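You operate a simulated robot arm through the tools that you are given. There is no shell and no other tool.

Carry out the task below with a simulated robot arm. There is one attempt and no reset: what you move stays moved.

JOB
Fill the bottle from the white rack at the tap, up to between its two lines.
Fine: tank valve open; leave the bottle on the sled, back in the middle; spill nothing. Set down upright: bottle. Where these are worked on the way, their far stop is far enough and under half their travel is too little: bottle sled.

It is judged by the outcome, as a careful person would: the job done as asked, and still so three seconds after it is handed in. It fails if anything else is knocked over, pushed out of place, dropped, spilled or broken.

ROBOT AND FRAMES
A 7-joint arm with a fingered hand, fixed in place. Base frame: the origin is at the foot of the arm, x ahead of it, y to its left, z up. Lengths are in m, angles in rad, forces in N, time in s.
Its first joint turns from -1.204 to 3.002 rad. Payload 5 kg.
Tool frame: the origin (TCP) lies between the finger pads and is the grasp point; the fingertips stand 0.032 m ahead of it; z points along the fingers, y is the line along which they close. Largest opening 0.16 m; the body of the gripper starts 0.089 m behind the TCP. The gripper is a hand of 3 fingers: y runs from the thumb to the fingers, the wrist lies at [0, 0, -0.252] in the tool frame, and closing takes about 1.5 s.
Orientation is told as [roll, pitch, yaw] about the base's x, y, z axes, in that order, counted from this pose: with the fingers straight down and closing along the base's y, the tool's x points along the base's -x, its y along +y and its z along -z.

CONTROLS
- The arm moves only by the tool apply_moves. Its argument "motion" is a list of rows, each a list of 7 numbers: the shift along the tool's x, y, z in mm, then the turn, a rotation vector about the tool's x, y, z in rad, then the gripper command, from -1 (shut) to 1 (fully open), values between in proportion. In form: [[tx, ty, tz, ax, ay, az, fingers], ...]. A call has 1 to 20 rows; each row is the pose to reach, as a shift and turn from the pose commanded when the call began, along the tool's axes at that moment. Each row takes 0.2 s and may step no farther than 0.05 m and 0.15 rad from the row before; otherwise, or with a gripper value out of range, the whole call is refused. Where a pose cannot be reached the arm comes as near as it can. A force on the tool above 40 N (or 10 N above the force at the start of the call, whichever is more), or a blocked arm, ends the call early, and 0.2 s more pass. The fingers move at their own pace (about 0.108 m/s each) and stop on an object; they squeeze with about 26 N. The grip force told is the motor's: it shows also when the fingers shut on nothing. Time passes only in rows, and 0.2 s behind the last, so rows that repeat a pose let the fingers close. It gives the time, the measured TCP pose, the force on the tool (base axes), the opening and the grip force at its end, in the units of the frame above (readings bear some noise), with the torque about the TCP (base axes, N m) and any sound that the robot's microphone picked up.
- Cameras (640 x 400 px; columns grow to the right, rows downward): "scene" is fixed at [0.22, -0.6517, 1.399]; the picture's right is [-0.18, 0.98, 0.00], its down [0.17, 0.03, -0.99] and it looks along [-0.97, -0.18, -0.17] (base axes); focal length 214 px, centre (320, 200). "wrist" rides on the gripper at [0.065, -0.004, -0.116] in the tool frame; the picture's right is [0.06, 1.00, 0.00], its down [-0.87, 0.05, -0.49] and it looks along [-0.49, 0.03, 0.87] (tool axes); focal length 261 px, centre (320, 200). There is no depth. A picture from a camera that has moved, and an enlarged one, comes with that camera's place and axes in the base frame and with its lens.
- grab_frame(camera): a new picture of that camera. The clock stands still meanwhile.
- move_column(by): slides the trunk up (or, below 0, down) by that many m; the arm rides with it, the base frame stays. It gives what a move gives, with no picture.
- set_grasp(shape): the hand has 3 fingers and takes this shape, open, in about a second: jaw (thumb against the fingers, like two jaws); tri (thumb and two fingers); tip (a fingertip pinch); poke (one finger out to press); point (the index stretched); flat (the hand flat); cup (the hand cupped); fist (a fist). The gripper value then closes the fingers along that shape, each until it touches; the sizes above hold for jaw. It gives what a move gives, with no picture.
- zoom(camera, box): a new picture of the part [left, top, right, bottom] of that camera's present view, enlarged. The clock stands still meanwhile.
- close_job(): hands the job in; it is judged then, once.

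Nothing tells you positions but the pictures and the camera data. Unless the task says otherwise, let go and move clear before handing in.

The tools are called after ">>>" as a command line: name --pt "numbers of a row" for each row, then --argument value for the rest, lists and objects as JSON in quotes. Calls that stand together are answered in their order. apply_moves: Moves the arm, as the interface text tells. Its arguments: {"type":"object","properties":{"motion":{"type":"array","items":{"type":"array","items":{"type":"number"}}}},"required":["motion"]} The other tools are called the same way: move_column (by) slides the trunk up or down; set_grasp (shape) gives the hand a shape; grab_frame (camera) takes a picture; zoom (camera, box) takes an enlarged picture of a part of a camera's view; close_job () hands the job in.

At the start:

```text
t: 0.0
tcp_pos: [0.5416, -0.5884, 1.2583]
ee_rot: [0.002, 0.001, -0.002]
ft_force: [0.4, -0.1, 0.2]
wrist_torque: [0.03, 0.0, -0.01]
finger_gap: 0.16
grip_force: 0.2
shape: jaw
trunk travel left (down, up): [-0.7, 0.24]
```

scene: 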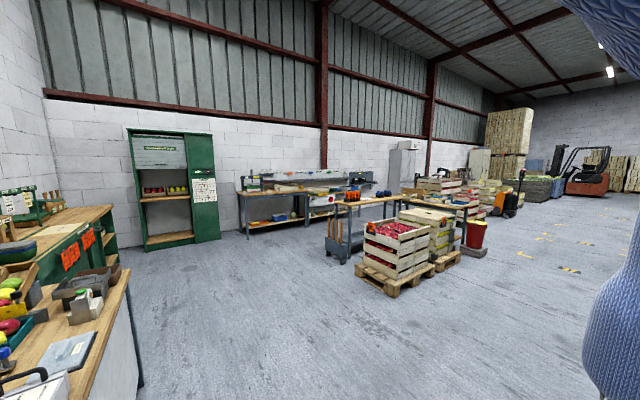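
wrist: 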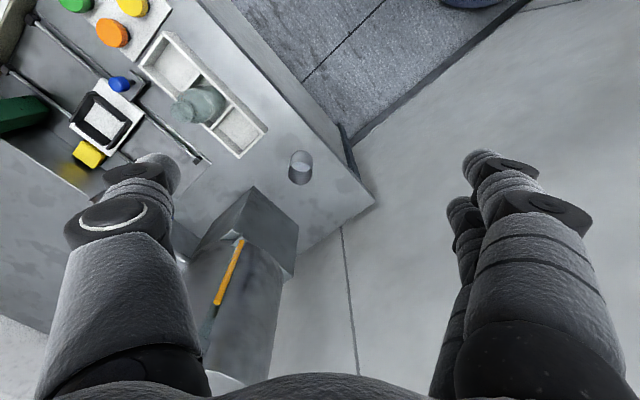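

The wrist view shows a bench with a white rack holding a bottle, a sled-like frame, and coloured buttons. The scene camera mostly shows the hall, so I'll take closer looks before moving.

>>> zoom --camera "wrist" --box '[0, 0, 320, 200]'

>>> zoom --camera "wrist" --box '[160, 60, 400, 210]'

>>> zoom --camera "scene" --box '[0, 180, 320, 400]'

```text
2.00 times, centred on (160, 100) of wrist
camera zoom: at [0.4768, -0.5935, 1.3735], right [-0.06, 1.0, 0.0], down [0.87, 0.05, 0.49], along [0.49, 0.03, -0.87], focal length 521 px, centre (640, 400)
```

zoom: 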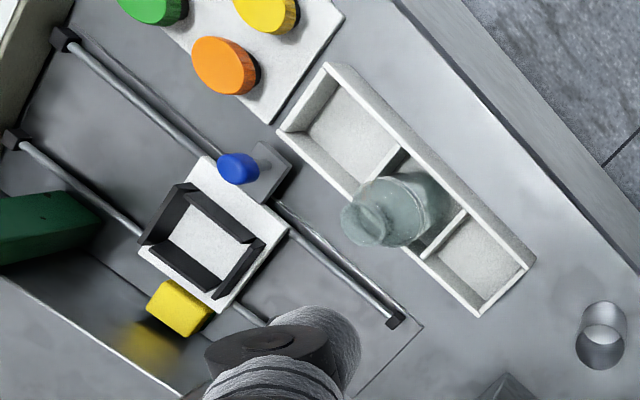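

```text
2.67 times, centred on (280, 135) of wrist
camera zoom: at [0.4768, -0.5935, 1.3735], right [-0.06, 1.0, 0.0], down [0.87, 0.05, 0.49], along [0.49, 0.03, -0.87], focal length 695 px, centre (427, 373)
```

zoom: 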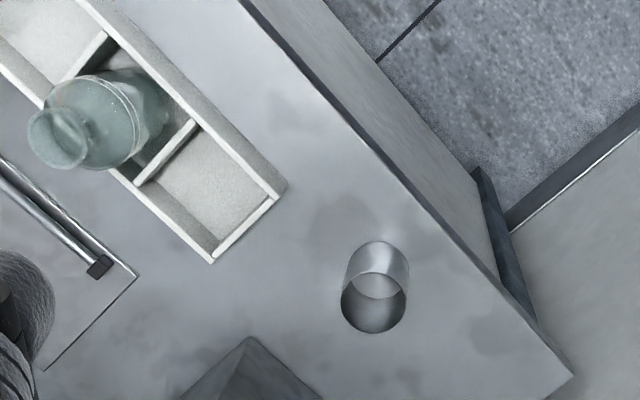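

```text
1.82 times, centred on (160, 290) of scene
camera zoom: at [0.22, -0.6517, 1.399], right [-0.18, 0.98, 0.0], down [0.17, 0.03, -0.99], along [-0.97, -0.18, -0.17], focal length 390 px, centre (611, 36)
```

zoom: 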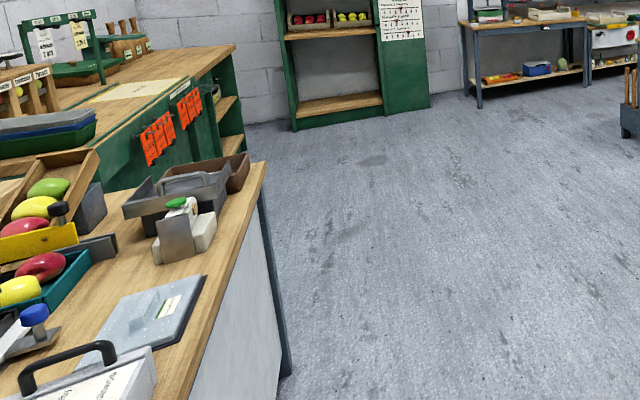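

The fixture lies up-left in the wrist picture, toward -y and nearer the base. I'll raise the hand and shift it to get a full view of the bench and estimate depth by parallax.

>>> apply_moves --pt "0 0 -40 0 0 0 1" --pt "0 0 -80 0 0 0 1" --pt "0 0 -120 0 0 0 1" --pt "30 -30 -120 0 0 0 1" --pt "60 -60 -120 0 0 0 1" --pt "90 -90 -120 0 0 0 1" --pt "100 -120 -120 0 0 0 1"

>>> grab_frame --camera "wrist"

>>> grab_frame --camera "scene"

```text
t: 1.6
tcp_pos: [0.4413, -0.7105, 1.3771]
ee_rot: [0.002, 0.0, 0.001]
ft_force: [0.6, -0.7, -0.5]
wrist_torque: [0.06, 0.02, 0.01]
finger_gap: 0.16
grip_force: 0.0
shape: jaw
trunk travel left (down, up): [-0.7, 0.24]
```

```text
taken
camera wrist: at [0.377, -0.7148, 1.4913], right [-0.06, 1.0, 0.0], down [0.87, 0.05, 0.49], along [0.49, 0.03, -0.87], focal length 261 px, centre (320, 200)
```

wrist: 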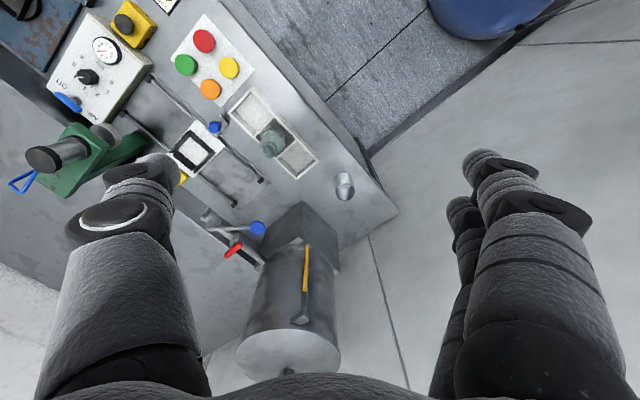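

```text
taken
```

scene: 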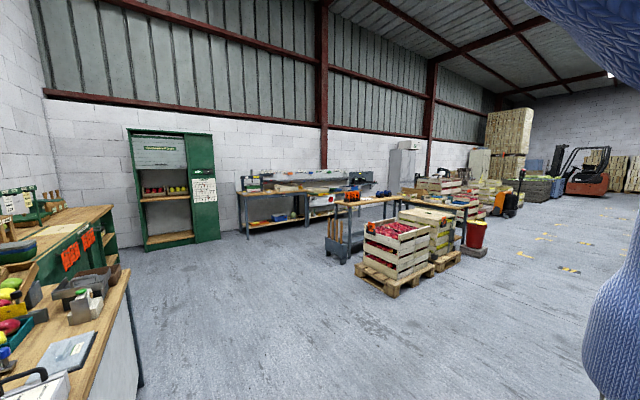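

I can now see the workcell: a panel with four coloured buttons, a dial box with a blue lever, a green press/tap with a dark nozzle, a sled on two rails with a blue knob, the white rack with the bottle, and a tank with red and blue handled valves. I'll zoom in for details.

>>> zoom --camera "wrist" --box '[0, 0, 200, 125]'

>>> zoom --camera "wrist" --box '[140, 80, 380, 230]'

>>> zoom --camera "wrist" --box '[180, 190, 400, 390]'

>>> zoom --camera "wrist" --box '[0, 80, 200, 205]'

```text
3.20 times, centred on (100, 62) of wrist
camera zoom: at [0.377, -0.7148, 1.4913], right [-0.06, 1.0, 0.0], down [0.87, 0.05, 0.49], along [0.49, 0.03, -0.87], focal length 834 px, centre (1024, 640)
```

zoom: 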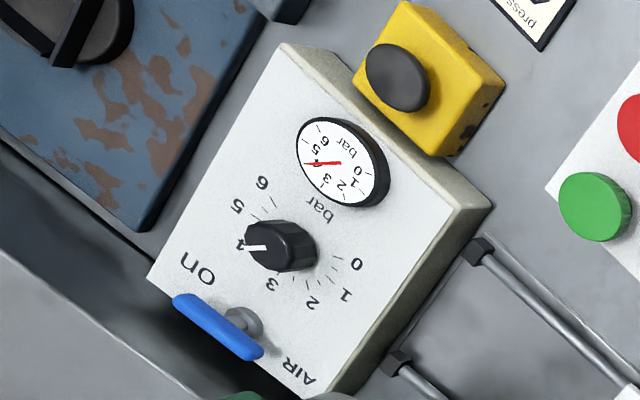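

```text
2.67 times, centred on (260, 155) of wrist
camera zoom: at [0.377, -0.7148, 1.4913], right [-0.06, 1.0, 0.0], down [0.87, 0.05, 0.49], along [0.49, 0.03, -0.87], focal length 695 px, centre (480, 320)
```

zoom: 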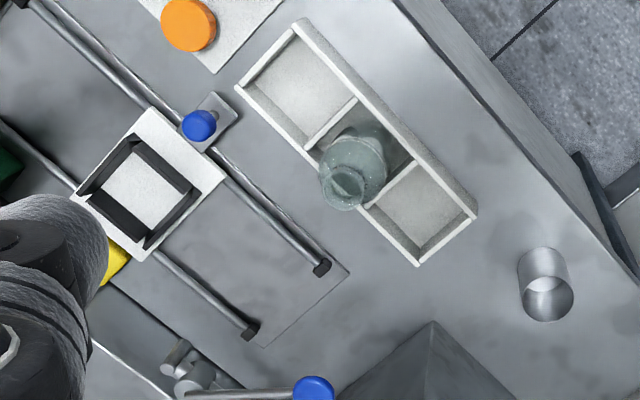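

```text
2.00 times, centred on (290, 290) of wrist
camera zoom: at [0.377, -0.7148, 1.4913], right [-0.06, 1.0, 0.0], down [0.87, 0.05, 0.49], along [0.49, 0.03, -0.87], focal length 521 px, centre (380, 20)
```

zoom: 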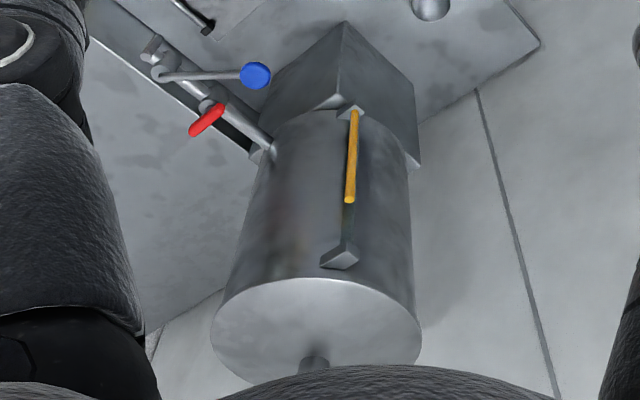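

```text
3.20 times, centred on (100, 142) of wrist
camera zoom: at [0.377, -0.7148, 1.4913], right [-0.06, 1.0, 0.0], down [0.87, 0.05, 0.49], along [0.49, 0.03, -0.87], focal length 834 px, centre (1024, 384)
```

zoom: 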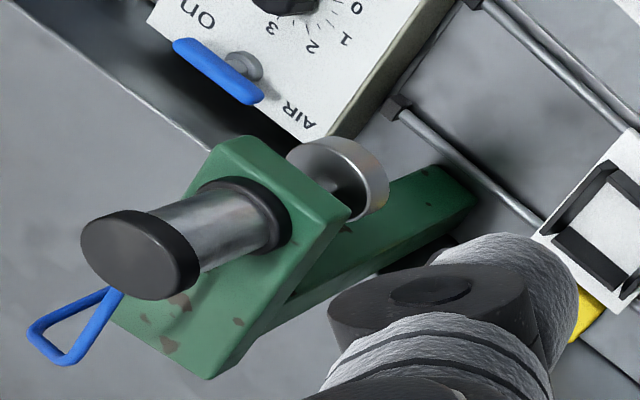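

From parallax, the bench stands at about 45° to the base, running away along (0.7,-0.7), with its top near z≈0.80. I put the bottle mouth near (0.58,-0.82,0.92) and the sled knob near (0.55,-0.96,0.85). I'll yaw the hand so it faces the bench squarely and look again.

>>> apply_moves --pt "0 0 0 0 0 0.13 1" --pt "0 0 0 0 0 0.26 1" --pt "0 0 0 0 0 0.39 1" --pt "0 0 0 0 0 0.52 1" --pt "0 0 0 0 0 0.65 1" --pt "0 0 0 0 0 0.785 1"

>>> grab_frame --camera "wrist"

```text
t: 3.0
tcp_pos: [0.4414, -0.7089, 1.3784]
ee_rot: [0.0, 0.0, -0.787]
ft_force: [0.3, 0.1, -0.2]
wrist_torque: [-0.01, 0.01, 0.02]
finger_gap: 0.1602
grip_force: 0.1
shape: jaw
trunk travel left (down, up): [-0.7, 0.24]
```

```text
taken
camera wrist: at [0.3929, -0.6661, 1.4929], right [0.66, 0.75, 0.0], down [0.65, -0.58, 0.49], along [0.37, -0.33, -0.87], focal length 261 px, centre (320, 200)
```

wrist: 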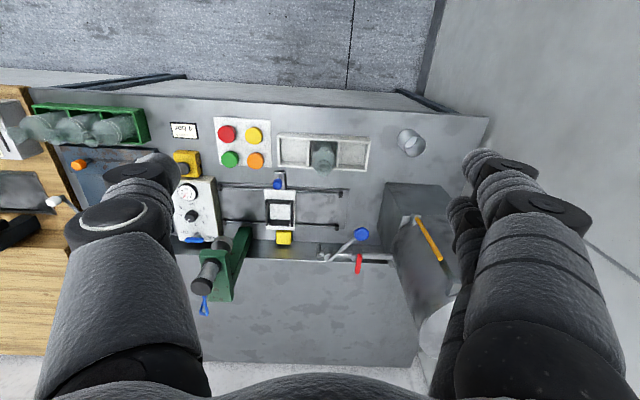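

Now the view is square to the bench (upside-down). I'll zoom in on the tap end, the sled, and the left side.

>>> zoom --camera "wrist" --box '[200, 150, 400, 275]'

>>> zoom --camera "wrist" --box '[260, 115, 440, 228]'

>>> zoom --camera "wrist" --box '[0, 80, 200, 205]'

>>> zoom --camera "wrist" --box '[300, 200, 480, 330]'

```text
3.20 times, centred on (300, 212) of wrist
camera zoom: at [0.3929, -0.6661, 1.4929], right [0.66, 0.75, 0.0], down [0.65, -0.58, 0.49], along [0.37, -0.33, -0.87], focal length 834 px, centre (384, 160)
```

zoom: 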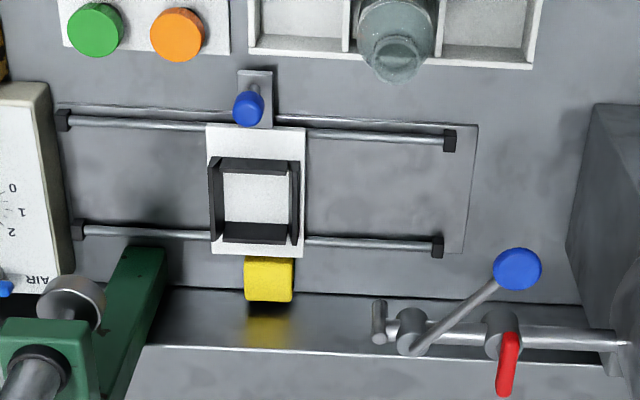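

```text
3.54 times, centred on (350, 172) of wrist
camera zoom: at [0.3929, -0.6661, 1.4929], right [0.66, 0.75, 0.0], down [0.65, -0.58, 0.49], along [0.37, -0.33, -0.87], focal length 923 px, centre (214, 301)
```

zoom: 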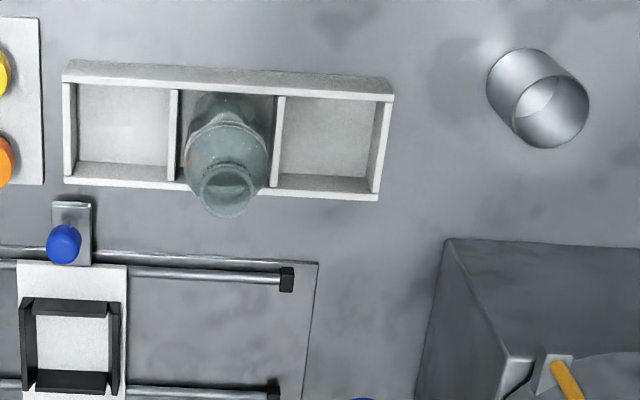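

```text
3.20 times, centred on (100, 142) of wrist
camera zoom: at [0.3929, -0.6661, 1.4929], right [0.66, 0.75, 0.0], down [0.65, -0.58, 0.49], along [0.37, -0.33, -0.87], focal length 834 px, centre (1024, 384)
```

zoom: 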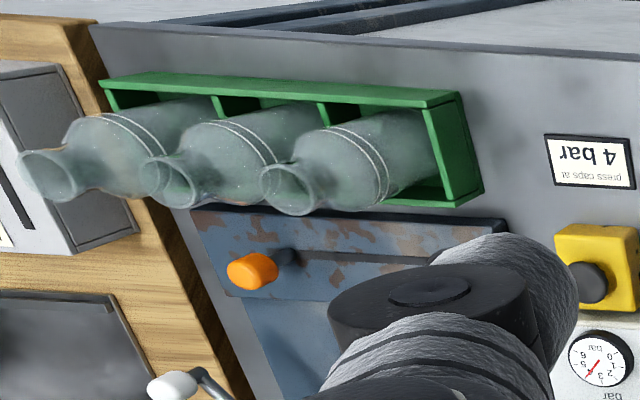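

```text
3.08 times, centred on (390, 265) of wrist
camera zoom: at [0.3929, -0.6661, 1.4929], right [0.66, 0.75, 0.0], down [0.65, -0.58, 0.49], along [0.37, -0.33, -0.87], focal length 802 px, centre (105, 0)
```

zoom: 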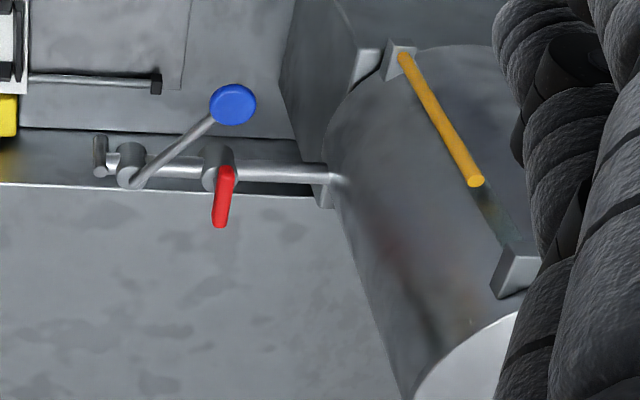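

The spout sits over the left end of the rails (robot's left), so the sled goes that way for filling. The tap lever has a blue knob and the tank valve a red handle set across the pipe. I'll lower and tilt the camera to see the tap from the front.

>>> apply_moves --pt "20 20 20 0 -0.12 0 1" --pt "40 40 40 0 -0.24 0 1" --pt "60 50 60 0 -0.36 0 1" --pt "80 60 80 0 -0.48 0 1" --pt "90 70 100 0 -0.6 0 1" --pt "90 70 110 0 -0.7 0 1"

>>> grab_frame --camera "wrist"

```text
t: 4.4
tcp_pos: [0.471, -0.5988, 1.2494]
ee_rot: [-0.005, -0.67, -0.783]
ft_force: [-0.3, 0.6, -3.5]
wrist_torque: [-0.3, -0.17, -0.05]
finger_gap: 0.16
grip_force: 0.1
shape: jaw
out of reach, approached as far as the arm can: row 5, 6
trunk travel left (down, up): [-0.7, 0.24]
```

```text
taken
camera wrist: at [0.3826, -0.5145, 1.2988], right [0.67, 0.74, -0.04], down [0.31, -0.22, 0.92], along [0.67, -0.63, -0.38], focal length 261 px, centre (320, 200)
```

wrist: 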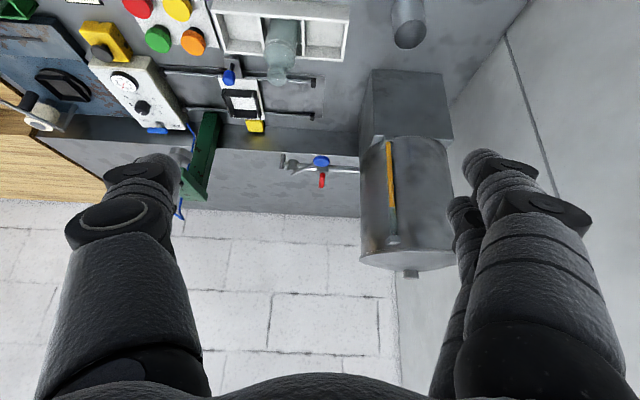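

The arm reached its limit at this tilt, but the view is useful. Zooming in on the tap, the sled and the tank.

>>> zoom --camera "wrist" --box '[250, 130, 410, 230]'

>>> zoom --camera "wrist" --box '[150, 40, 350, 165]'

>>> zoom --camera "wrist" --box '[340, 60, 480, 290]'

```text
4.00 times, centred on (330, 180) of wrist
camera zoom: at [0.3826, -0.5145, 1.2988], right [0.67, 0.74, -0.04], down [0.31, -0.22, 0.92], along [0.67, -0.63, -0.38], focal length 1043 px, centre (280, 280)
```

zoom: 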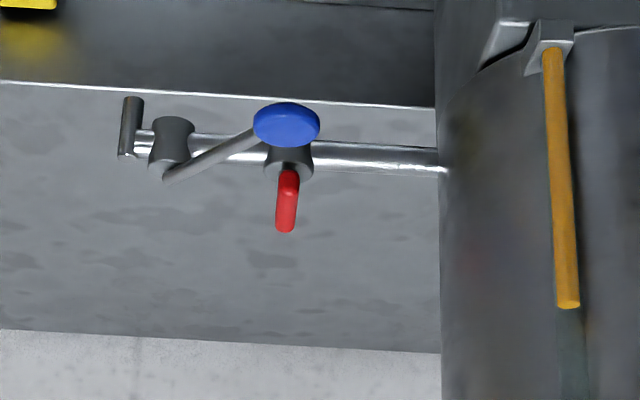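

```text
3.20 times, centred on (250, 102) of wrist
camera zoom: at [0.3826, -0.5145, 1.2988], right [0.67, 0.74, -0.04], down [0.31, -0.22, 0.92], along [0.67, -0.63, -0.38], focal length 834 px, centre (544, 512)
```

zoom: 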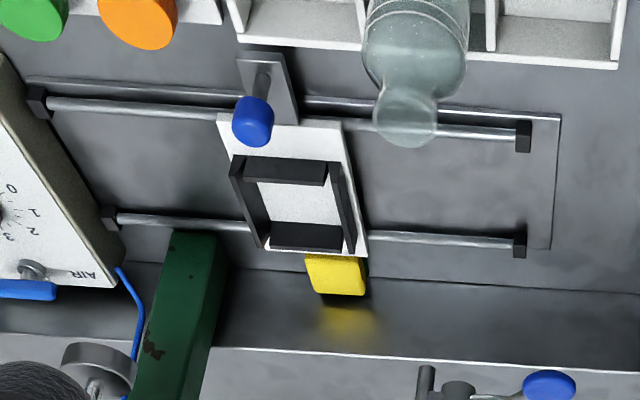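

```text
1.74 times, centred on (410, 175) of wrist
camera zoom: at [0.3826, -0.5145, 1.2988], right [0.67, 0.74, -0.04], down [0.31, -0.22, 0.92], along [0.67, -0.63, -0.38], focal length 453 px, centre (164, 244)
```

zoom: 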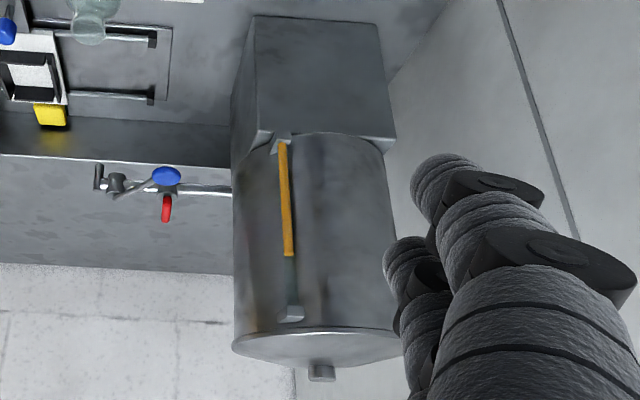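

I have consistent triangulations: spout tip ≈ (0.717,-0.960,0.957), tap knob ≈ (0.721,-0.834,1.02), red handle at z≈1.02 lying across the pipe, and sled centre about 1.19 m out along the bench normal. Reach will be tight, so I'll test how lowering the trunk helps a tilted hand.

>>> move_column --by -0.15

>>> apply_moves --pt "0 0 0 0 -0.12 0 1" --pt "0 0 0 0 -0.24 0 1" --pt "0 0 0 0 -0.36 0 1"

>>> grab_frame --camera "wrist"

```text
t: 6.2
tcp_pos: [0.471, -0.6021, 1.0949]
ee_rot: [-0.007, -0.665, -0.779]
ft_force: [-0.1, -0.2, -0.1]
wrist_torque: [0.02, 0.01, -0.01]
finger_gap: 0.16
grip_force: 0.0
shape: jaw
trunk travel left (down, up): [-0.55, 0.39]
```

```text
t: 7.0
tcp_pos: [0.5268, -0.6495, 1.1126]
ee_rot: [-0.018, -1.023, -0.769]
ft_force: [1.4, 0.4, -0.9]
wrist_torque: [-0.01, 0.05, -0.11]
finger_gap: 0.1602
grip_force: 0.0
shape: jaw
out of reach, approached as far as the arm can: row 1, 2, 3
trunk travel left (down, up): [-0.55, 0.39]
```

```text
taken
camera wrist: at [0.4305, -0.559, 1.1173], right [0.68, 0.73, -0.06], down [0.07, 0.02, 1.0], along [0.73, -0.69, -0.04], focal length 261 px, centre (320, 200)
```

wrist: 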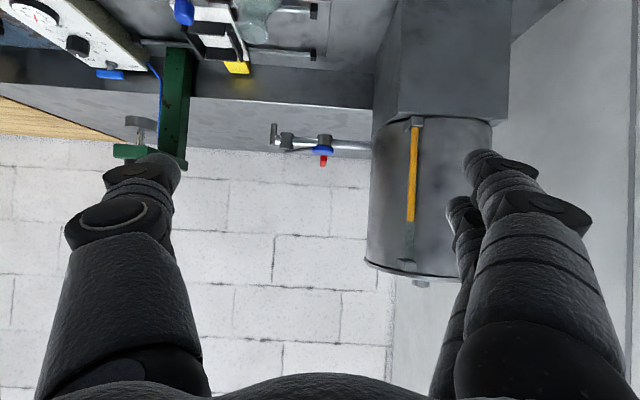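

>>> zoom --camera "wrist" --box '[250, 110, 390, 198]'

>>> zoom --camera "wrist" --box '[100, 0, 340, 150]'

```text
4.55 times, centred on (320, 154) of wrist
camera zoom: at [0.4305, -0.559, 1.1173], right [0.68, 0.73, -0.06], down [0.07, 0.02, 1.0], along [0.73, -0.69, -0.04], focal length 1185 px, centre (320, 409)
```

zoom: 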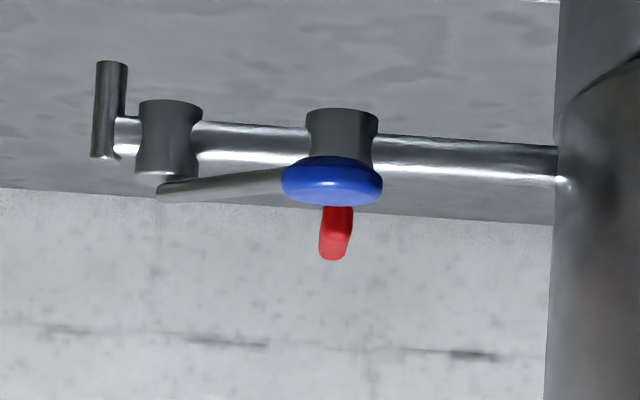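

```text
2.67 times, centred on (220, 75) of wrist
camera zoom: at [0.4305, -0.559, 1.1173], right [0.68, 0.73, -0.06], down [0.07, 0.02, 1.0], along [0.73, -0.69, -0.04], focal length 695 px, centre (587, 533)
```

zoom: 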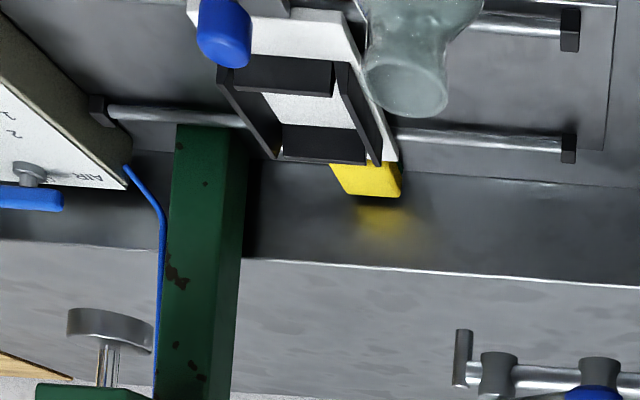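

The tap lever is horizontal on top of its stem, and the red tank valve handle points straight back, across the pipe, so it looks closed. I'll move lower and to the right now for a close side view of the bottle.

>>> apply_moves --pt "25 -21 21 0 0 0 1" --pt "51 -42 42 0 0 0 1" --pt "76 -62 62 0 0 0 1" --pt "102 -83 83 0 0 0 1"

>>> grab_frame --camera "wrist"

```text
t: 8.0
tcp_pos: [0.4742, -0.7218, 0.988]
ee_rot: [-0.013, -1.025, -0.774]
ft_force: [-0.4, -1.5, 0.1]
wrist_torque: [0.03, 0.02, 0.02]
finger_gap: 0.1599
grip_force: 0.0
shape: jaw
trunk travel left (down, up): [-0.55, 0.39]
```

```text
taken
camera wrist: at [0.3789, -0.6307, 0.9927], right [0.68, 0.73, -0.06], down [0.07, 0.02, 1.0], along [0.73, -0.68, -0.03], focal length 261 px, centre (320, 200)
```

wrist: 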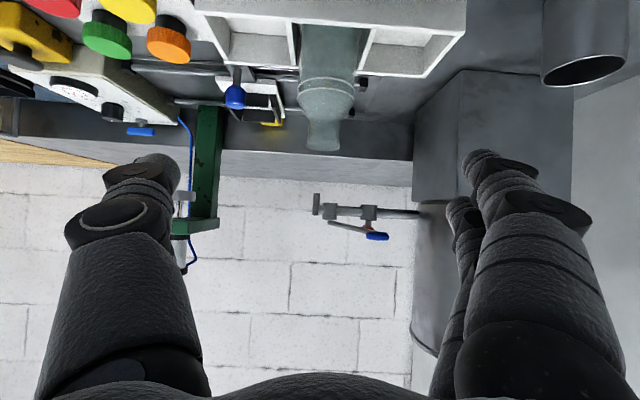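

>>> zoom --camera "wrist" --box '[240, 0, 480, 160]'

>>> zoom --camera "wrist" --box '[280, 150, 440, 250]'

>>> zoom --camera "wrist" --box '[150, 40, 310, 140]'

```text
2.50 times, centred on (360, 80) of wrist
camera zoom: at [0.3789, -0.6307, 0.9927], right [0.68, 0.73, -0.06], down [0.07, 0.02, 1.0], along [0.73, -0.68, -0.03], focal length 652 px, centre (220, 500)
```

zoom: 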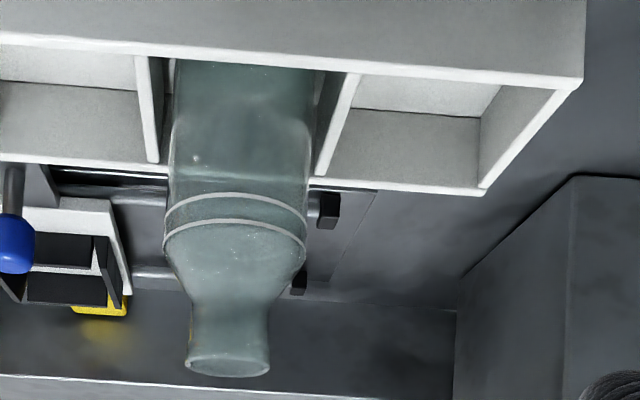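

```text
4.00 times, centred on (360, 200) of wrist
camera zoom: at [0.3789, -0.6307, 0.9927], right [0.68, 0.73, -0.06], down [0.07, 0.02, 1.0], along [0.73, -0.68, -0.03], focal length 1043 px, centre (160, 200)
```

zoom: 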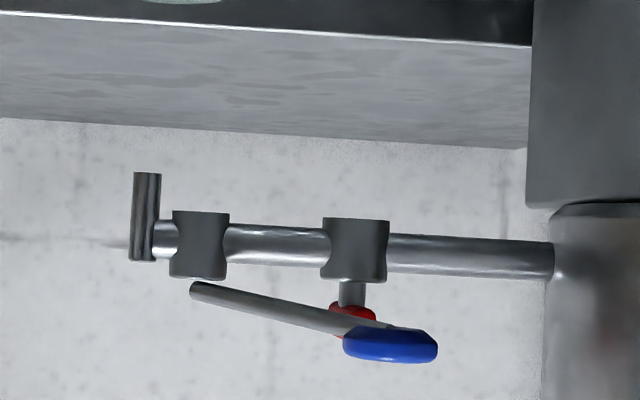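

```text
4.00 times, centred on (230, 90) of wrist
camera zoom: at [0.3789, -0.6307, 0.9927], right [0.68, 0.73, -0.06], down [0.07, 0.02, 1.0], along [0.73, -0.68, -0.03], focal length 1043 px, centre (680, 640)
```

zoom: 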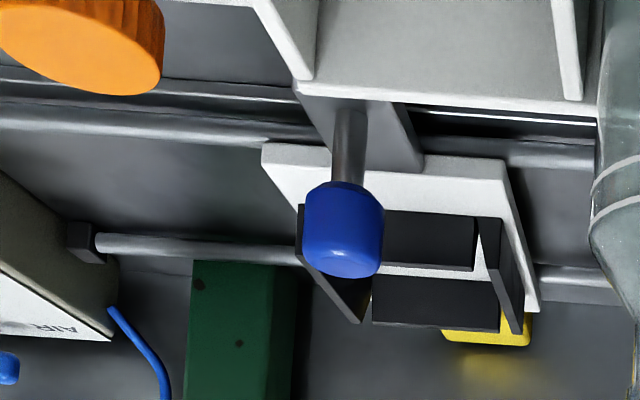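

The bottle has its two fill lines just under the shoulder (z≈0.873 and 0.884), and its mouth is at z≈0.928. A hand turned 180° about its own axis would put the camera above the hand, which is better for seeing the nest and the lever. I'll go up a little and try that roll.

>>> apply_moves --pt "-43 0 -26 0 0 0 1" --pt "-85 0 -52 0 0 0 1" --pt "-85 0 -52 0 0 0.15 1" --pt "-85 0 -52 0 0 0.3 1" --pt "-85 0 -52 0 0 0.45 1" --pt "-85 0 -52 0 0 0.6 1" --pt "-85 0 -52 0 0 0.75 1" --pt "-85 0 -52 0 0 0.9 1" --pt "-85 0 -52 0 0 1.05 1" --pt "-85 0 -52 0 0 1.2 1"

```text
refused: row 1 steps farther than a row can; nothing moved
```

I'll split the first step so that it stays under the limit.

>>> apply_moves --pt "-40 0 -24 0 0 0 1" --pt "-80 0 -48 0 0 0 1" --pt "-85 0 -52 0 0 0.14 1" --pt "-85 0 -52 0 0 0.28 1" --pt "-85 0 -52 0 0 0.42 1" --pt "-85 0 -52 0 0 0.56 1" --pt "-85 0 -52 0 0 0.7 1" --pt "-85 0 -52 0 0 0.84 1" --pt "-85 0 -52 0 0 0.98 1" --pt "-85 0 -52 0 0 1.12 1"

```text
t: 10.2
tcp_pos: [0.4751, -0.7208, 1.0876]
ee_rot: [0.976, -0.385, -2.109]
ft_force: [0.0, 0.0, 0.9]
wrist_torque: [-0.01, -0.01, -0.01]
finger_gap: 0.1601
grip_force: 0.1
shape: jaw
trunk travel left (down, up): [-0.55, 0.39]
```

The roll works in this direction, so I'll continue to the full half turn.

>>> apply_moves --pt "0 0 0 0 0 0.145 1" --pt "0 0 0 0 0 0.29 1" --pt "0 0 0 0 0 0.435 1" --pt "0 0 0 0 0 0.58 1" --pt "0 0 0 0 0 0.725 1" --pt "0 0 0 0 0 0.87 1" --pt "0 0 0 0 0 1.015 1" --pt "0 0 0 0 0 1.16 1" --pt "0 0 0 0 0 1.305 1" --pt "0 0 0 0 0 1.45 1" --pt "0 0 0 0 0 1.595 1" --pt "0 0 0 0 0 1.74 1" --pt "0 0 0 0 0 1.885 1" --pt "0 0 0 0 0 2.02 1"

>>> grab_frame --camera "wrist"

```text
t: 13.3
tcp_pos: [0.2619, -0.8629, 0.7952]
ee_rot: [0.585, 0.603, 2.896]
ft_force: [0.8, 0.3, 0.4]
wrist_torque: [0.0, 0.01, -0.01]
finger_gap: 0.16
grip_force: 0.1
shape: jaw
out of reach, approached as far as the arm can: row 4, 5, 6, 7, 8, 9, 10, 11, 12, 13, 14
trunk travel left (down, up): [-0.55, 0.39]
stopped in row 14: the arm was blocked; the commanded pose is now the measured one
```

```text
taken
camera wrist: at [0.2791, -0.7973, 0.9081], right [-0.45, -0.74, 0.49], down [-0.88, 0.45, -0.13], along [-0.12, -0.49, -0.86], focal length 261 px, centre (320, 200)
```

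wrist: 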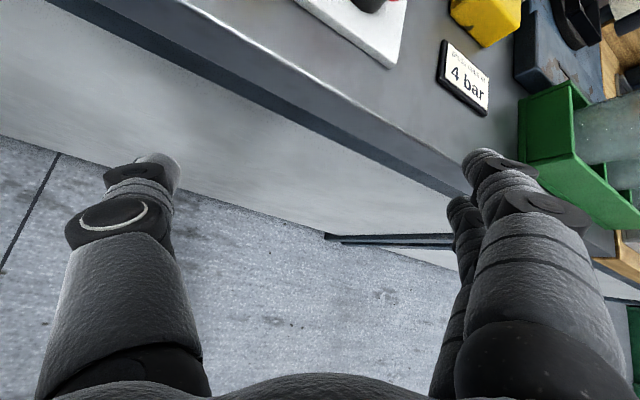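

The roll hit a joint limit and the hand drifted low in front of the bench; the reading shows no contact force. I'll undo it gently by going up while rolling back, then roll the other way.

>>> apply_moves --pt "13 12 -17 0 0 -0.05 1" --pt "27 25 -34 0 0 -0.12 1" --pt "40 37 -51 0 0 -0.2 1" --pt "54 49 -68 0 0 -0.3 1" --pt "67 61 -85 0 0 -0.4 1" --pt "80 74 -103 0 0 -0.5 1"

>>> grab_frame --camera "wrist"

```text
t: 14.8
tcp_pos: [0.2562, -0.8652, 0.946]
ee_rot: [0.776, 0.284, -2.953]
ft_force: [0.3, 0.3, -0.2]
wrist_torque: [-0.01, 0.01, -0.05]
finger_gap: 0.1599
grip_force: 0.1
shape: jaw
out of reach, approached as far as the arm can: row 1, 2, 3, 4
trunk travel left (down, up): [-0.55, 0.39]
```

```text
taken
camera wrist: at [0.2802, -0.7755, 1.0403], right [0.0, -0.73, 0.69], down [-0.98, 0.12, 0.13], along [-0.18, -0.68, -0.71], focal length 261 px, centre (320, 200)
```

wrist: 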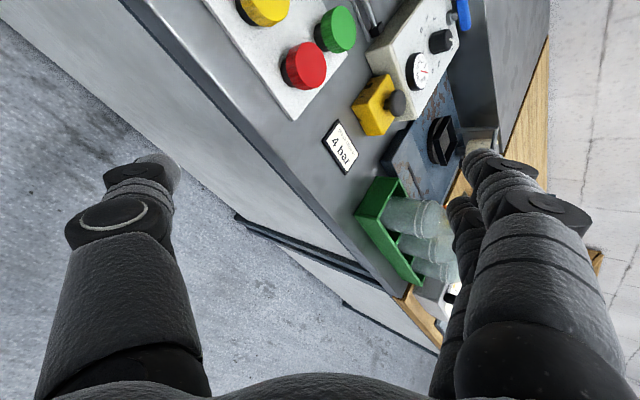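

Nothing was disturbed. I'll roll back to the original roll while returning to the spot in front of the white rack.

>>> apply_moves --pt "20 -1 -9 0 0 -0.14 1" --pt "40 -2 -18 0 0 -0.28 1" --pt "60 -3 -27 0 0 -0.42 1" --pt "80 -4 -36 0 0 -0.56 1" --pt "100 -6 -45 0 0 -0.7 1" --pt "120 -7 -54 0 0 -0.84 1" --pt "140 -8 -63 0 0 -0.98 1" --pt "160 -9 -72 0 0 -1.12 1" --pt "180 -10 -81 0 0 -1.26 1" --pt "200 -11 -90 0 0 -1.4 1" --pt "220 -12 -99 0 0 -1.54 1" --pt "240 -13 -108 0 0 -1.68 1" --pt "260 -14 -117 0 0 -1.82 1" --pt "281 -16 -126 0 0 -1.96 1"

```text
t: 17.8
tcp_pos: [0.4814, -0.7226, 1.0986]
ee_rot: [0.004, -0.814, -1.114]
ft_force: [0.1, -0.3, 0.0]
wrist_torque: [-0.02, -0.02, 0.0]
finger_gap: 0.1599
grip_force: 0.1
shape: jaw
trunk travel left (down, up): [-0.55, 0.39]
```

Back in a good posture. Now I'll roll the other way, in stages.

>>> apply_moves --pt "0 0 0 0 0 -0.14 1" --pt "0 0 0 0 0 -0.28 1" --pt "0 0 0 0 0 -0.42 1" --pt "0 0 0 0 0 -0.56 1" --pt "0 0 0 0 0 -0.7 1" --pt "0 0 0 0 0 -0.84 1" --pt "0 0 0 0 0 -0.98 1" --pt "0 0 0 0 0 -1.12 1"

```text
t: 19.6
tcp_pos: [0.481, -0.7224, 1.0989]
ee_rot: [-0.762, -0.327, 0.141]
ft_force: [0.2, -0.1, -0.9]
wrist_torque: [0.0, -0.01, 0.0]
finger_gap: 0.1601
grip_force: 0.1
shape: jaw
trunk travel left (down, up): [-0.55, 0.39]
```

>>> apply_moves --pt "0 0 0 0 0 -0.14 1" --pt "0 0 0 0 0 -0.28 1" --pt "0 0 0 0 0 -0.42 1" --pt "0 0 0 0 0 -0.56 1"

```text
t: 20.6
tcp_pos: [0.4814, -0.7212, 1.0987]
ee_rot: [-0.812, 0.076, 0.537]
ft_force: [0.6, 0.2, -0.3]
wrist_torque: [0.01, -0.01, 0.02]
finger_gap: 0.1601
grip_force: 0.1
shape: jaw
trunk travel left (down, up): [-0.55, 0.39]
```

The hand rolls freely this way so far, so I'll continue in short stages.

>>> apply_moves --pt "0 0 0 0 0 -0.14 1" --pt "0 0 0 0 0 -0.28 1" --pt "0 0 0 0 0 -0.42 1" --pt "0 0 0 0 0 -0.56 1"

```text
t: 21.6
tcp_pos: [0.4797, -0.7212, 1.0984]
ee_rot: [-0.698, 0.465, 0.959]
ft_force: [1.3, -0.4, 0.1]
wrist_torque: [0.03, -0.01, 0.0]
finger_gap: 0.1599
grip_force: 0.0
shape: jaw
trunk travel left (down, up): [-0.55, 0.39]
```

>>> apply_moves --pt "0 0 0 0 0 -0.14 1" --pt "0 0 0 0 0 -0.28 1" --pt "0 0 0 0 0 -0.42 1" --pt "0 0 0 0 0 -0.56 1" --pt "0 0 0 0 0 -0.7 1" --pt "0 0 0 0 0 -0.8 1" --pt "0 0 0 0 0 -0.9 1"

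>>> grab_frame --camera "wrist"

```text
t: 23.1
tcp_pos: [0.4802, -0.7215, 1.0992]
ee_rot: [-0.007, 0.815, 2.027]
ft_force: [-0.2, 0.8, 0.3]
wrist_torque: [0.03, 0.03, 0.01]
finger_gap: 0.16
grip_force: 0.0
shape: jaw
trunk travel left (down, up): [-0.55, 0.39]
```

```text
taken
camera wrist: at [0.4658, -0.685, 1.2245], right [-0.88, -0.48, 0.04], down [-0.47, 0.83, -0.3], along [0.11, -0.28, -0.95], focal length 261 px, centre (320, 200)
```

wrist: 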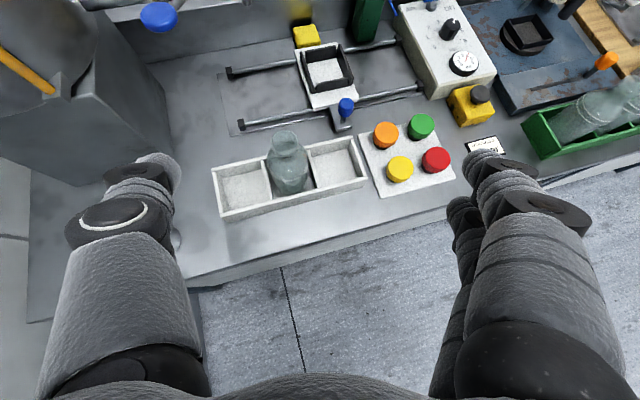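

The flipped hand works: the camera is now above it and the picture is upright. I'll zoom in for measurements, then take a second viewpoint.

>>> zoom --camera "wrist" --box '[200, 10, 440, 160]'

>>> zoom --camera "wrist" --box '[190, 100, 390, 225]'

```text
2.67 times, centred on (320, 85) of wrist
camera zoom: at [0.4658, -0.685, 1.2245], right [-0.88, -0.48, 0.04], down [-0.47, 0.83, -0.3], along [0.11, -0.28, -0.95], focal length 695 px, centre (320, 507)
```

zoom: 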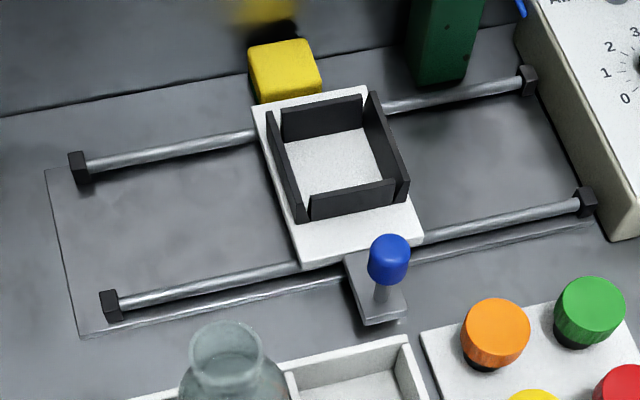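

```text
3.20 times, centred on (290, 162) of wrist
camera zoom: at [0.4658, -0.685, 1.2245], right [-0.88, -0.48, 0.04], down [-0.47, 0.83, -0.3], along [0.11, -0.28, -0.95], focal length 834 px, centre (416, 320)
```

zoom: 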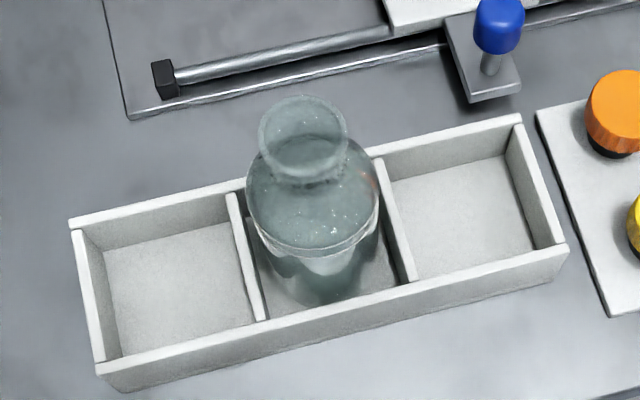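

>>> apply_moves --pt "14 -26 -10 0.049 0.1 -0.046 1" --pt "28 -51 -20 0.097 0.2 -0.091 1" --pt "41 -77 -30 0.146 0.3 -0.137 1"

>>> grab_frame --camera "wrist"

```text
t: 23.9
tcp_pos: [0.5546, -0.6943, 1.1489]
ee_rot: [0.055, 1.115, 2.275]
ft_force: [-0.1, -0.4, 0.3]
wrist_torque: [-0.02, 0.0, -0.01]
finger_gap: 0.1602
grip_force: 0.0
shape: jaw
trunk travel left (down, up): [-0.55, 0.39]
```

```text
taken
camera wrist: at [0.5134, -0.6304, 1.2571], right [-0.77, -0.63, 0.08], down [-0.56, 0.61, -0.56], along [0.31, -0.48, -0.82], focal length 261 px, centre (320, 200)
```

wrist: 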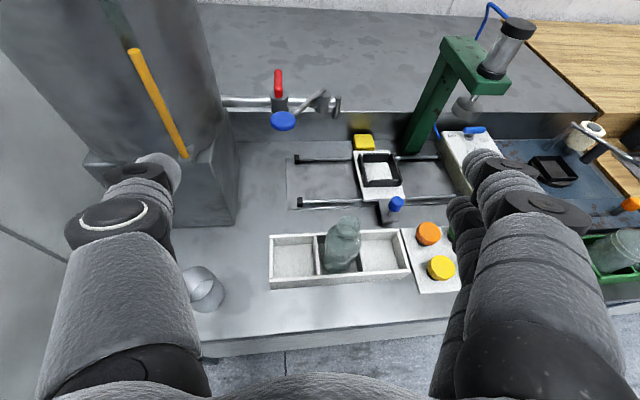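

>>> zoom --camera "wrist" --box '[260, 120, 480, 258]'

>>> zoom --camera "wrist" --box '[210, 50, 370, 150]'

>>> zoom --camera "wrist" --box '[250, 190, 430, 302]'

>>> zoom --camera "wrist" --box '[380, 0, 640, 163]'

```text
2.90 times, centred on (370, 189) of wrist
camera zoom: at [0.5134, -0.6304, 1.2571], right [-0.77, -0.63, 0.08], down [-0.56, 0.61, -0.56], along [0.31, -0.48, -0.82], focal length 756 px, centre (175, 232)
```

zoom: 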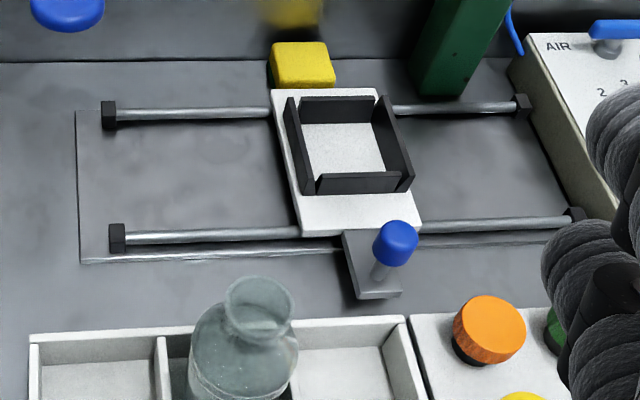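

```text
4.00 times, centred on (290, 100) of wrist
camera zoom: at [0.5134, -0.6304, 1.2571], right [-0.77, -0.63, 0.08], down [-0.56, 0.61, -0.56], along [0.31, -0.48, -0.82], focal length 1043 px, centre (440, 600)
```

zoom: 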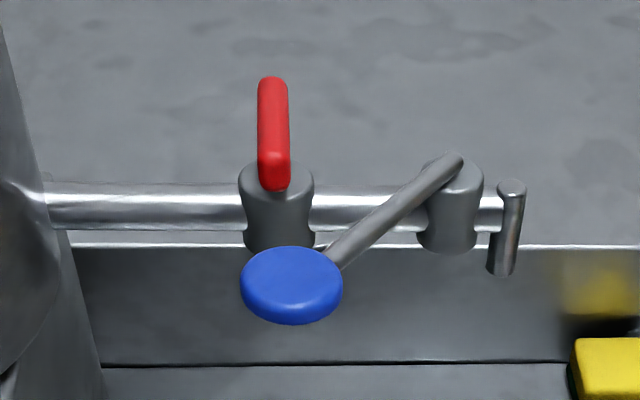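

```text
3.56 times, centred on (340, 246) of wrist
camera zoom: at [0.5134, -0.6304, 1.2571], right [-0.77, -0.63, 0.08], down [-0.56, 0.61, -0.56], along [0.31, -0.48, -0.82], focal length 927 px, centre (249, 36)
```

zoom: 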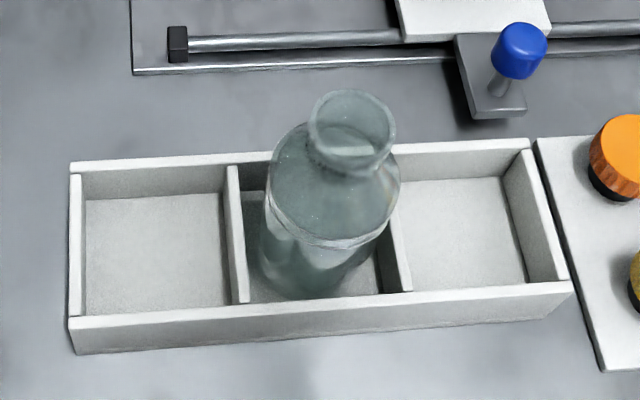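

```text
2.45 times, centred on (510, 82) of wrist
camera zoom: at [0.5134, -0.6304, 1.2571], right [-0.77, -0.63, 0.08], down [-0.56, 0.61, -0.56], along [0.31, -0.48, -0.82], focal length 640 px, centre (-146, 491)
```

zoom: 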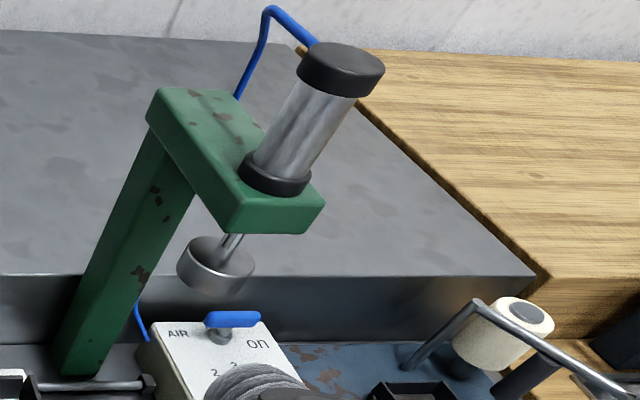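

I now have solid estimates. The bottle axis is at (0.575,-0.815) with its mouth at z≈0.93, and the table is at z≈0.788. The rack top is at 0.816 and the nest centre near (0.633,-1.05). The press ram hangs at (0.546,-1.135,0.976). I'll do an empty dry run toward the nest to test reach and check the estimates.

>>> apply_moves --pt "-5 30 29 -0.016 0.014 0.011 0.3" --pt "-10 59 57 -0.032 0.028 0.022 0.3" --pt "-15 88 86 -0.047 0.041 0.034 0.3" --pt "-20 118 115 -0.063 0.055 0.045 0.3" --pt "-25 148 144 -0.079 0.069 0.056 0.3" --pt "-31 177 172 -0.095 0.083 0.067 0.3"

>>> grab_frame --camera "wrist"

```text
t: 25.4
tcp_pos: [0.4948, -0.9159, 1.0498]
ee_rot: [-0.004, 1.2, 2.115]
ft_force: [-0.1, -0.7, -0.4]
wrist_torque: [-0.02, 0.04, -0.04]
finger_gap: 0.1045
grip_force: 0.1
shape: jaw
trunk travel left (down, up): [-0.55, 0.39]
```

```text
taken
camera wrist: at [0.4568, -0.8418, 1.1522], right [-0.84, -0.54, 0.06], down [-0.45, 0.63, -0.63], along [0.3, -0.56, -0.77], focal length 261 px, centre (320, 200)
```

wrist: 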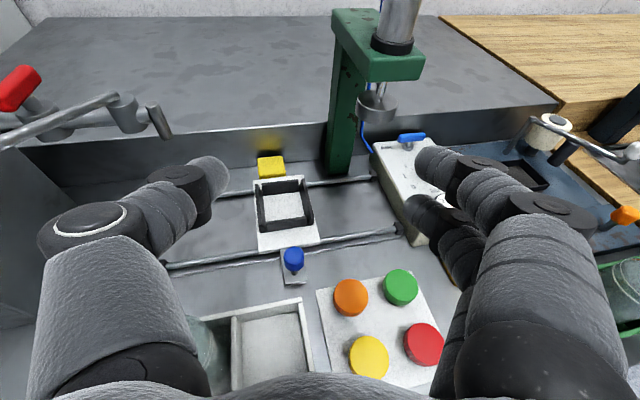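

>>> zoom --camera "wrist" --box '[220, 140, 380, 290]'

>>> zoom --camera "wrist" --box '[0, 50, 200, 175]'

```text
2.67 times, centred on (300, 215) of wrist
camera zoom: at [0.4568, -0.8418, 1.1522], right [-0.84, -0.54, 0.06], down [-0.45, 0.63, -0.63], along [0.3, -0.56, -0.77], focal length 695 px, centre (373, 160)
```

zoom: 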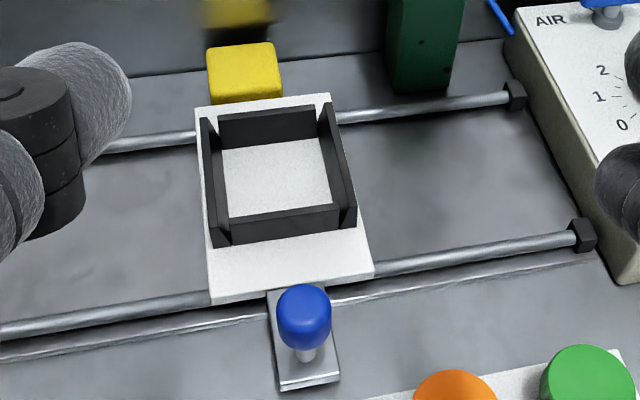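

```text
3.20 times, centred on (100, 112) of wrist
camera zoom: at [0.4568, -0.8418, 1.1522], right [-0.84, -0.54, 0.06], down [-0.45, 0.63, -0.63], along [0.3, -0.56, -0.77], focal length 834 px, centre (1024, 480)
```

zoom: 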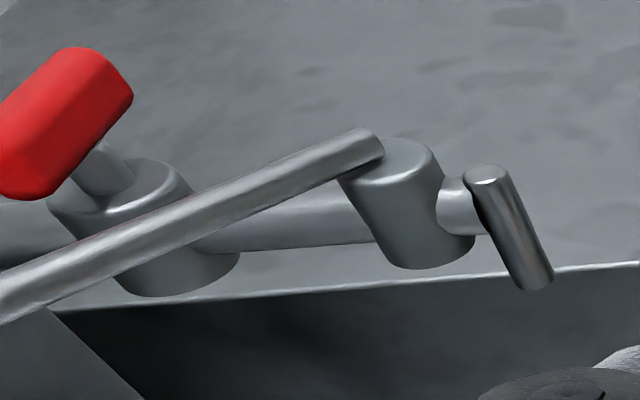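

The nest centre refines to about (0.630,-1.039), with its floor at z≈0.812 and an inner width of about 0.063 m against a 0.060 m bottle, so placing is tight. I'll continue the dry run out over the nest to check reach and alignment.

>>> apply_moves --pt "-2 -10 42 0 0 0 0.3" --pt "-6 -20 84 0 0 0 0.3" --pt "-12 -30 124 0 0 0 0.3" --pt "-20 -40 162 0 0 0 0.3" --pt "-30 -51 199 0 0 0 0.3"

>>> grab_frame --camera "wrist"

```text
t: 26.6
tcp_pos: [0.6304, -1.0392, 0.9466]
ee_rot: [-0.003, 1.197, 2.112]
ft_force: [0.2, 0.0, -0.7]
wrist_torque: [0.0, 0.0, -0.02]
finger_gap: 0.1043
grip_force: 0.0
shape: jaw
trunk travel left (down, up): [-0.55, 0.39]
```

```text
taken
camera wrist: at [0.5902, -0.9663, 1.0501], right [-0.84, -0.54, 0.06], down [-0.45, 0.64, -0.63], along [0.3, -0.56, -0.77], focal length 261 px, centre (320, 200)
```

wrist: 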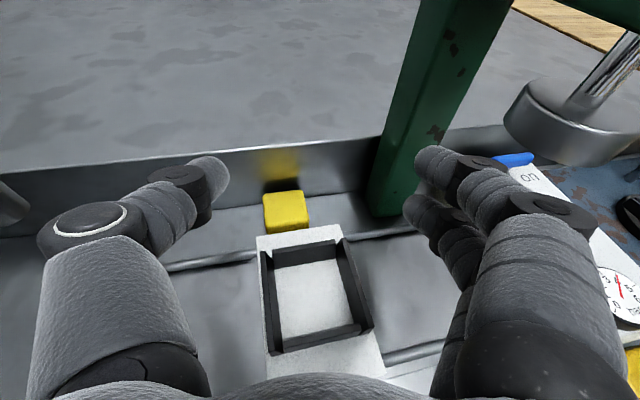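

>>> zoom --camera "wrist" --box '[240, 180, 400, 380]'

```text
2.00 times, centred on (320, 280) of wrist
camera zoom: at [0.5902, -0.9663, 1.0501], right [-0.84, -0.54, 0.06], down [-0.45, 0.64, -0.63], along [0.3, -0.56, -0.77], focal length 521 px, centre (320, 40)
```

zoom: 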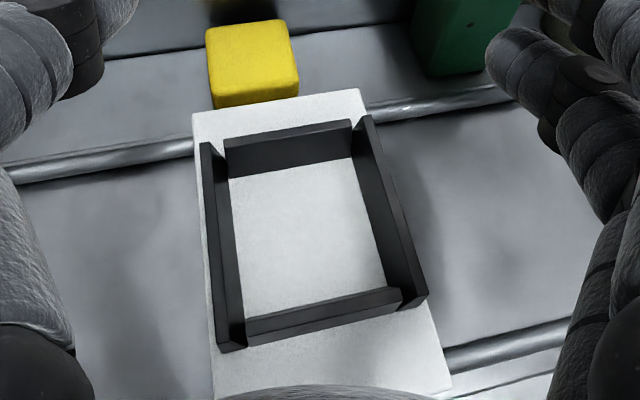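

The dry run reached the nest pose. The nest walls top out near z≈0.847, so I'll grip the bottle fairly high with a flatter hand (tilt about 1.35). I'll retreat now and line up above the bottle.

>>> apply_moves --pt "-1 11 -48 0 0 0 0.3" --pt "-2 22 -96 0 0 0 0.3" --pt "-3 33 -144 0 0 0 0.4" --pt "-4 44 -192 0 0 0 0.5" --pt "-4 55 -239 0 0 0 0.5" --pt "-13 14 -235 0.023 0.051 -0.007 0.5" --pt "-22 -27 -230 0.047 0.102 -0.014 0.5" --pt "-31 -69 -225 0.07 0.153 -0.022 0.5"

>>> grab_frame --camera "wrist"

```text
t: 28.4
tcp_pos: [0.5759, -0.8133, 0.9991]
ee_rot: [0.001, 1.349, 2.186]
ft_force: [-0.1, -1.7, -0.1]
wrist_torque: [0.01, -0.04, 0.04]
finger_gap: 0.1196
grip_force: 0.0
shape: jaw
trunk travel left (down, up): [-0.55, 0.39]
```

```text
taken
camera wrist: at [0.5221, -0.7306, 1.0872], right [-0.81, -0.59, 0.06], down [-0.43, 0.52, -0.74], along [0.4, -0.62, -0.67], focal length 261 px, centre (320, 200)
```

wrist: 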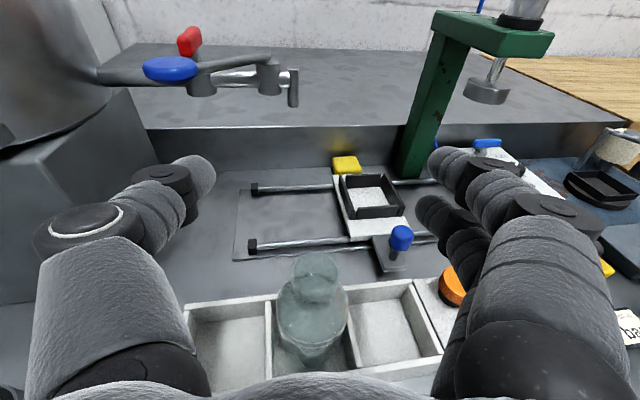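

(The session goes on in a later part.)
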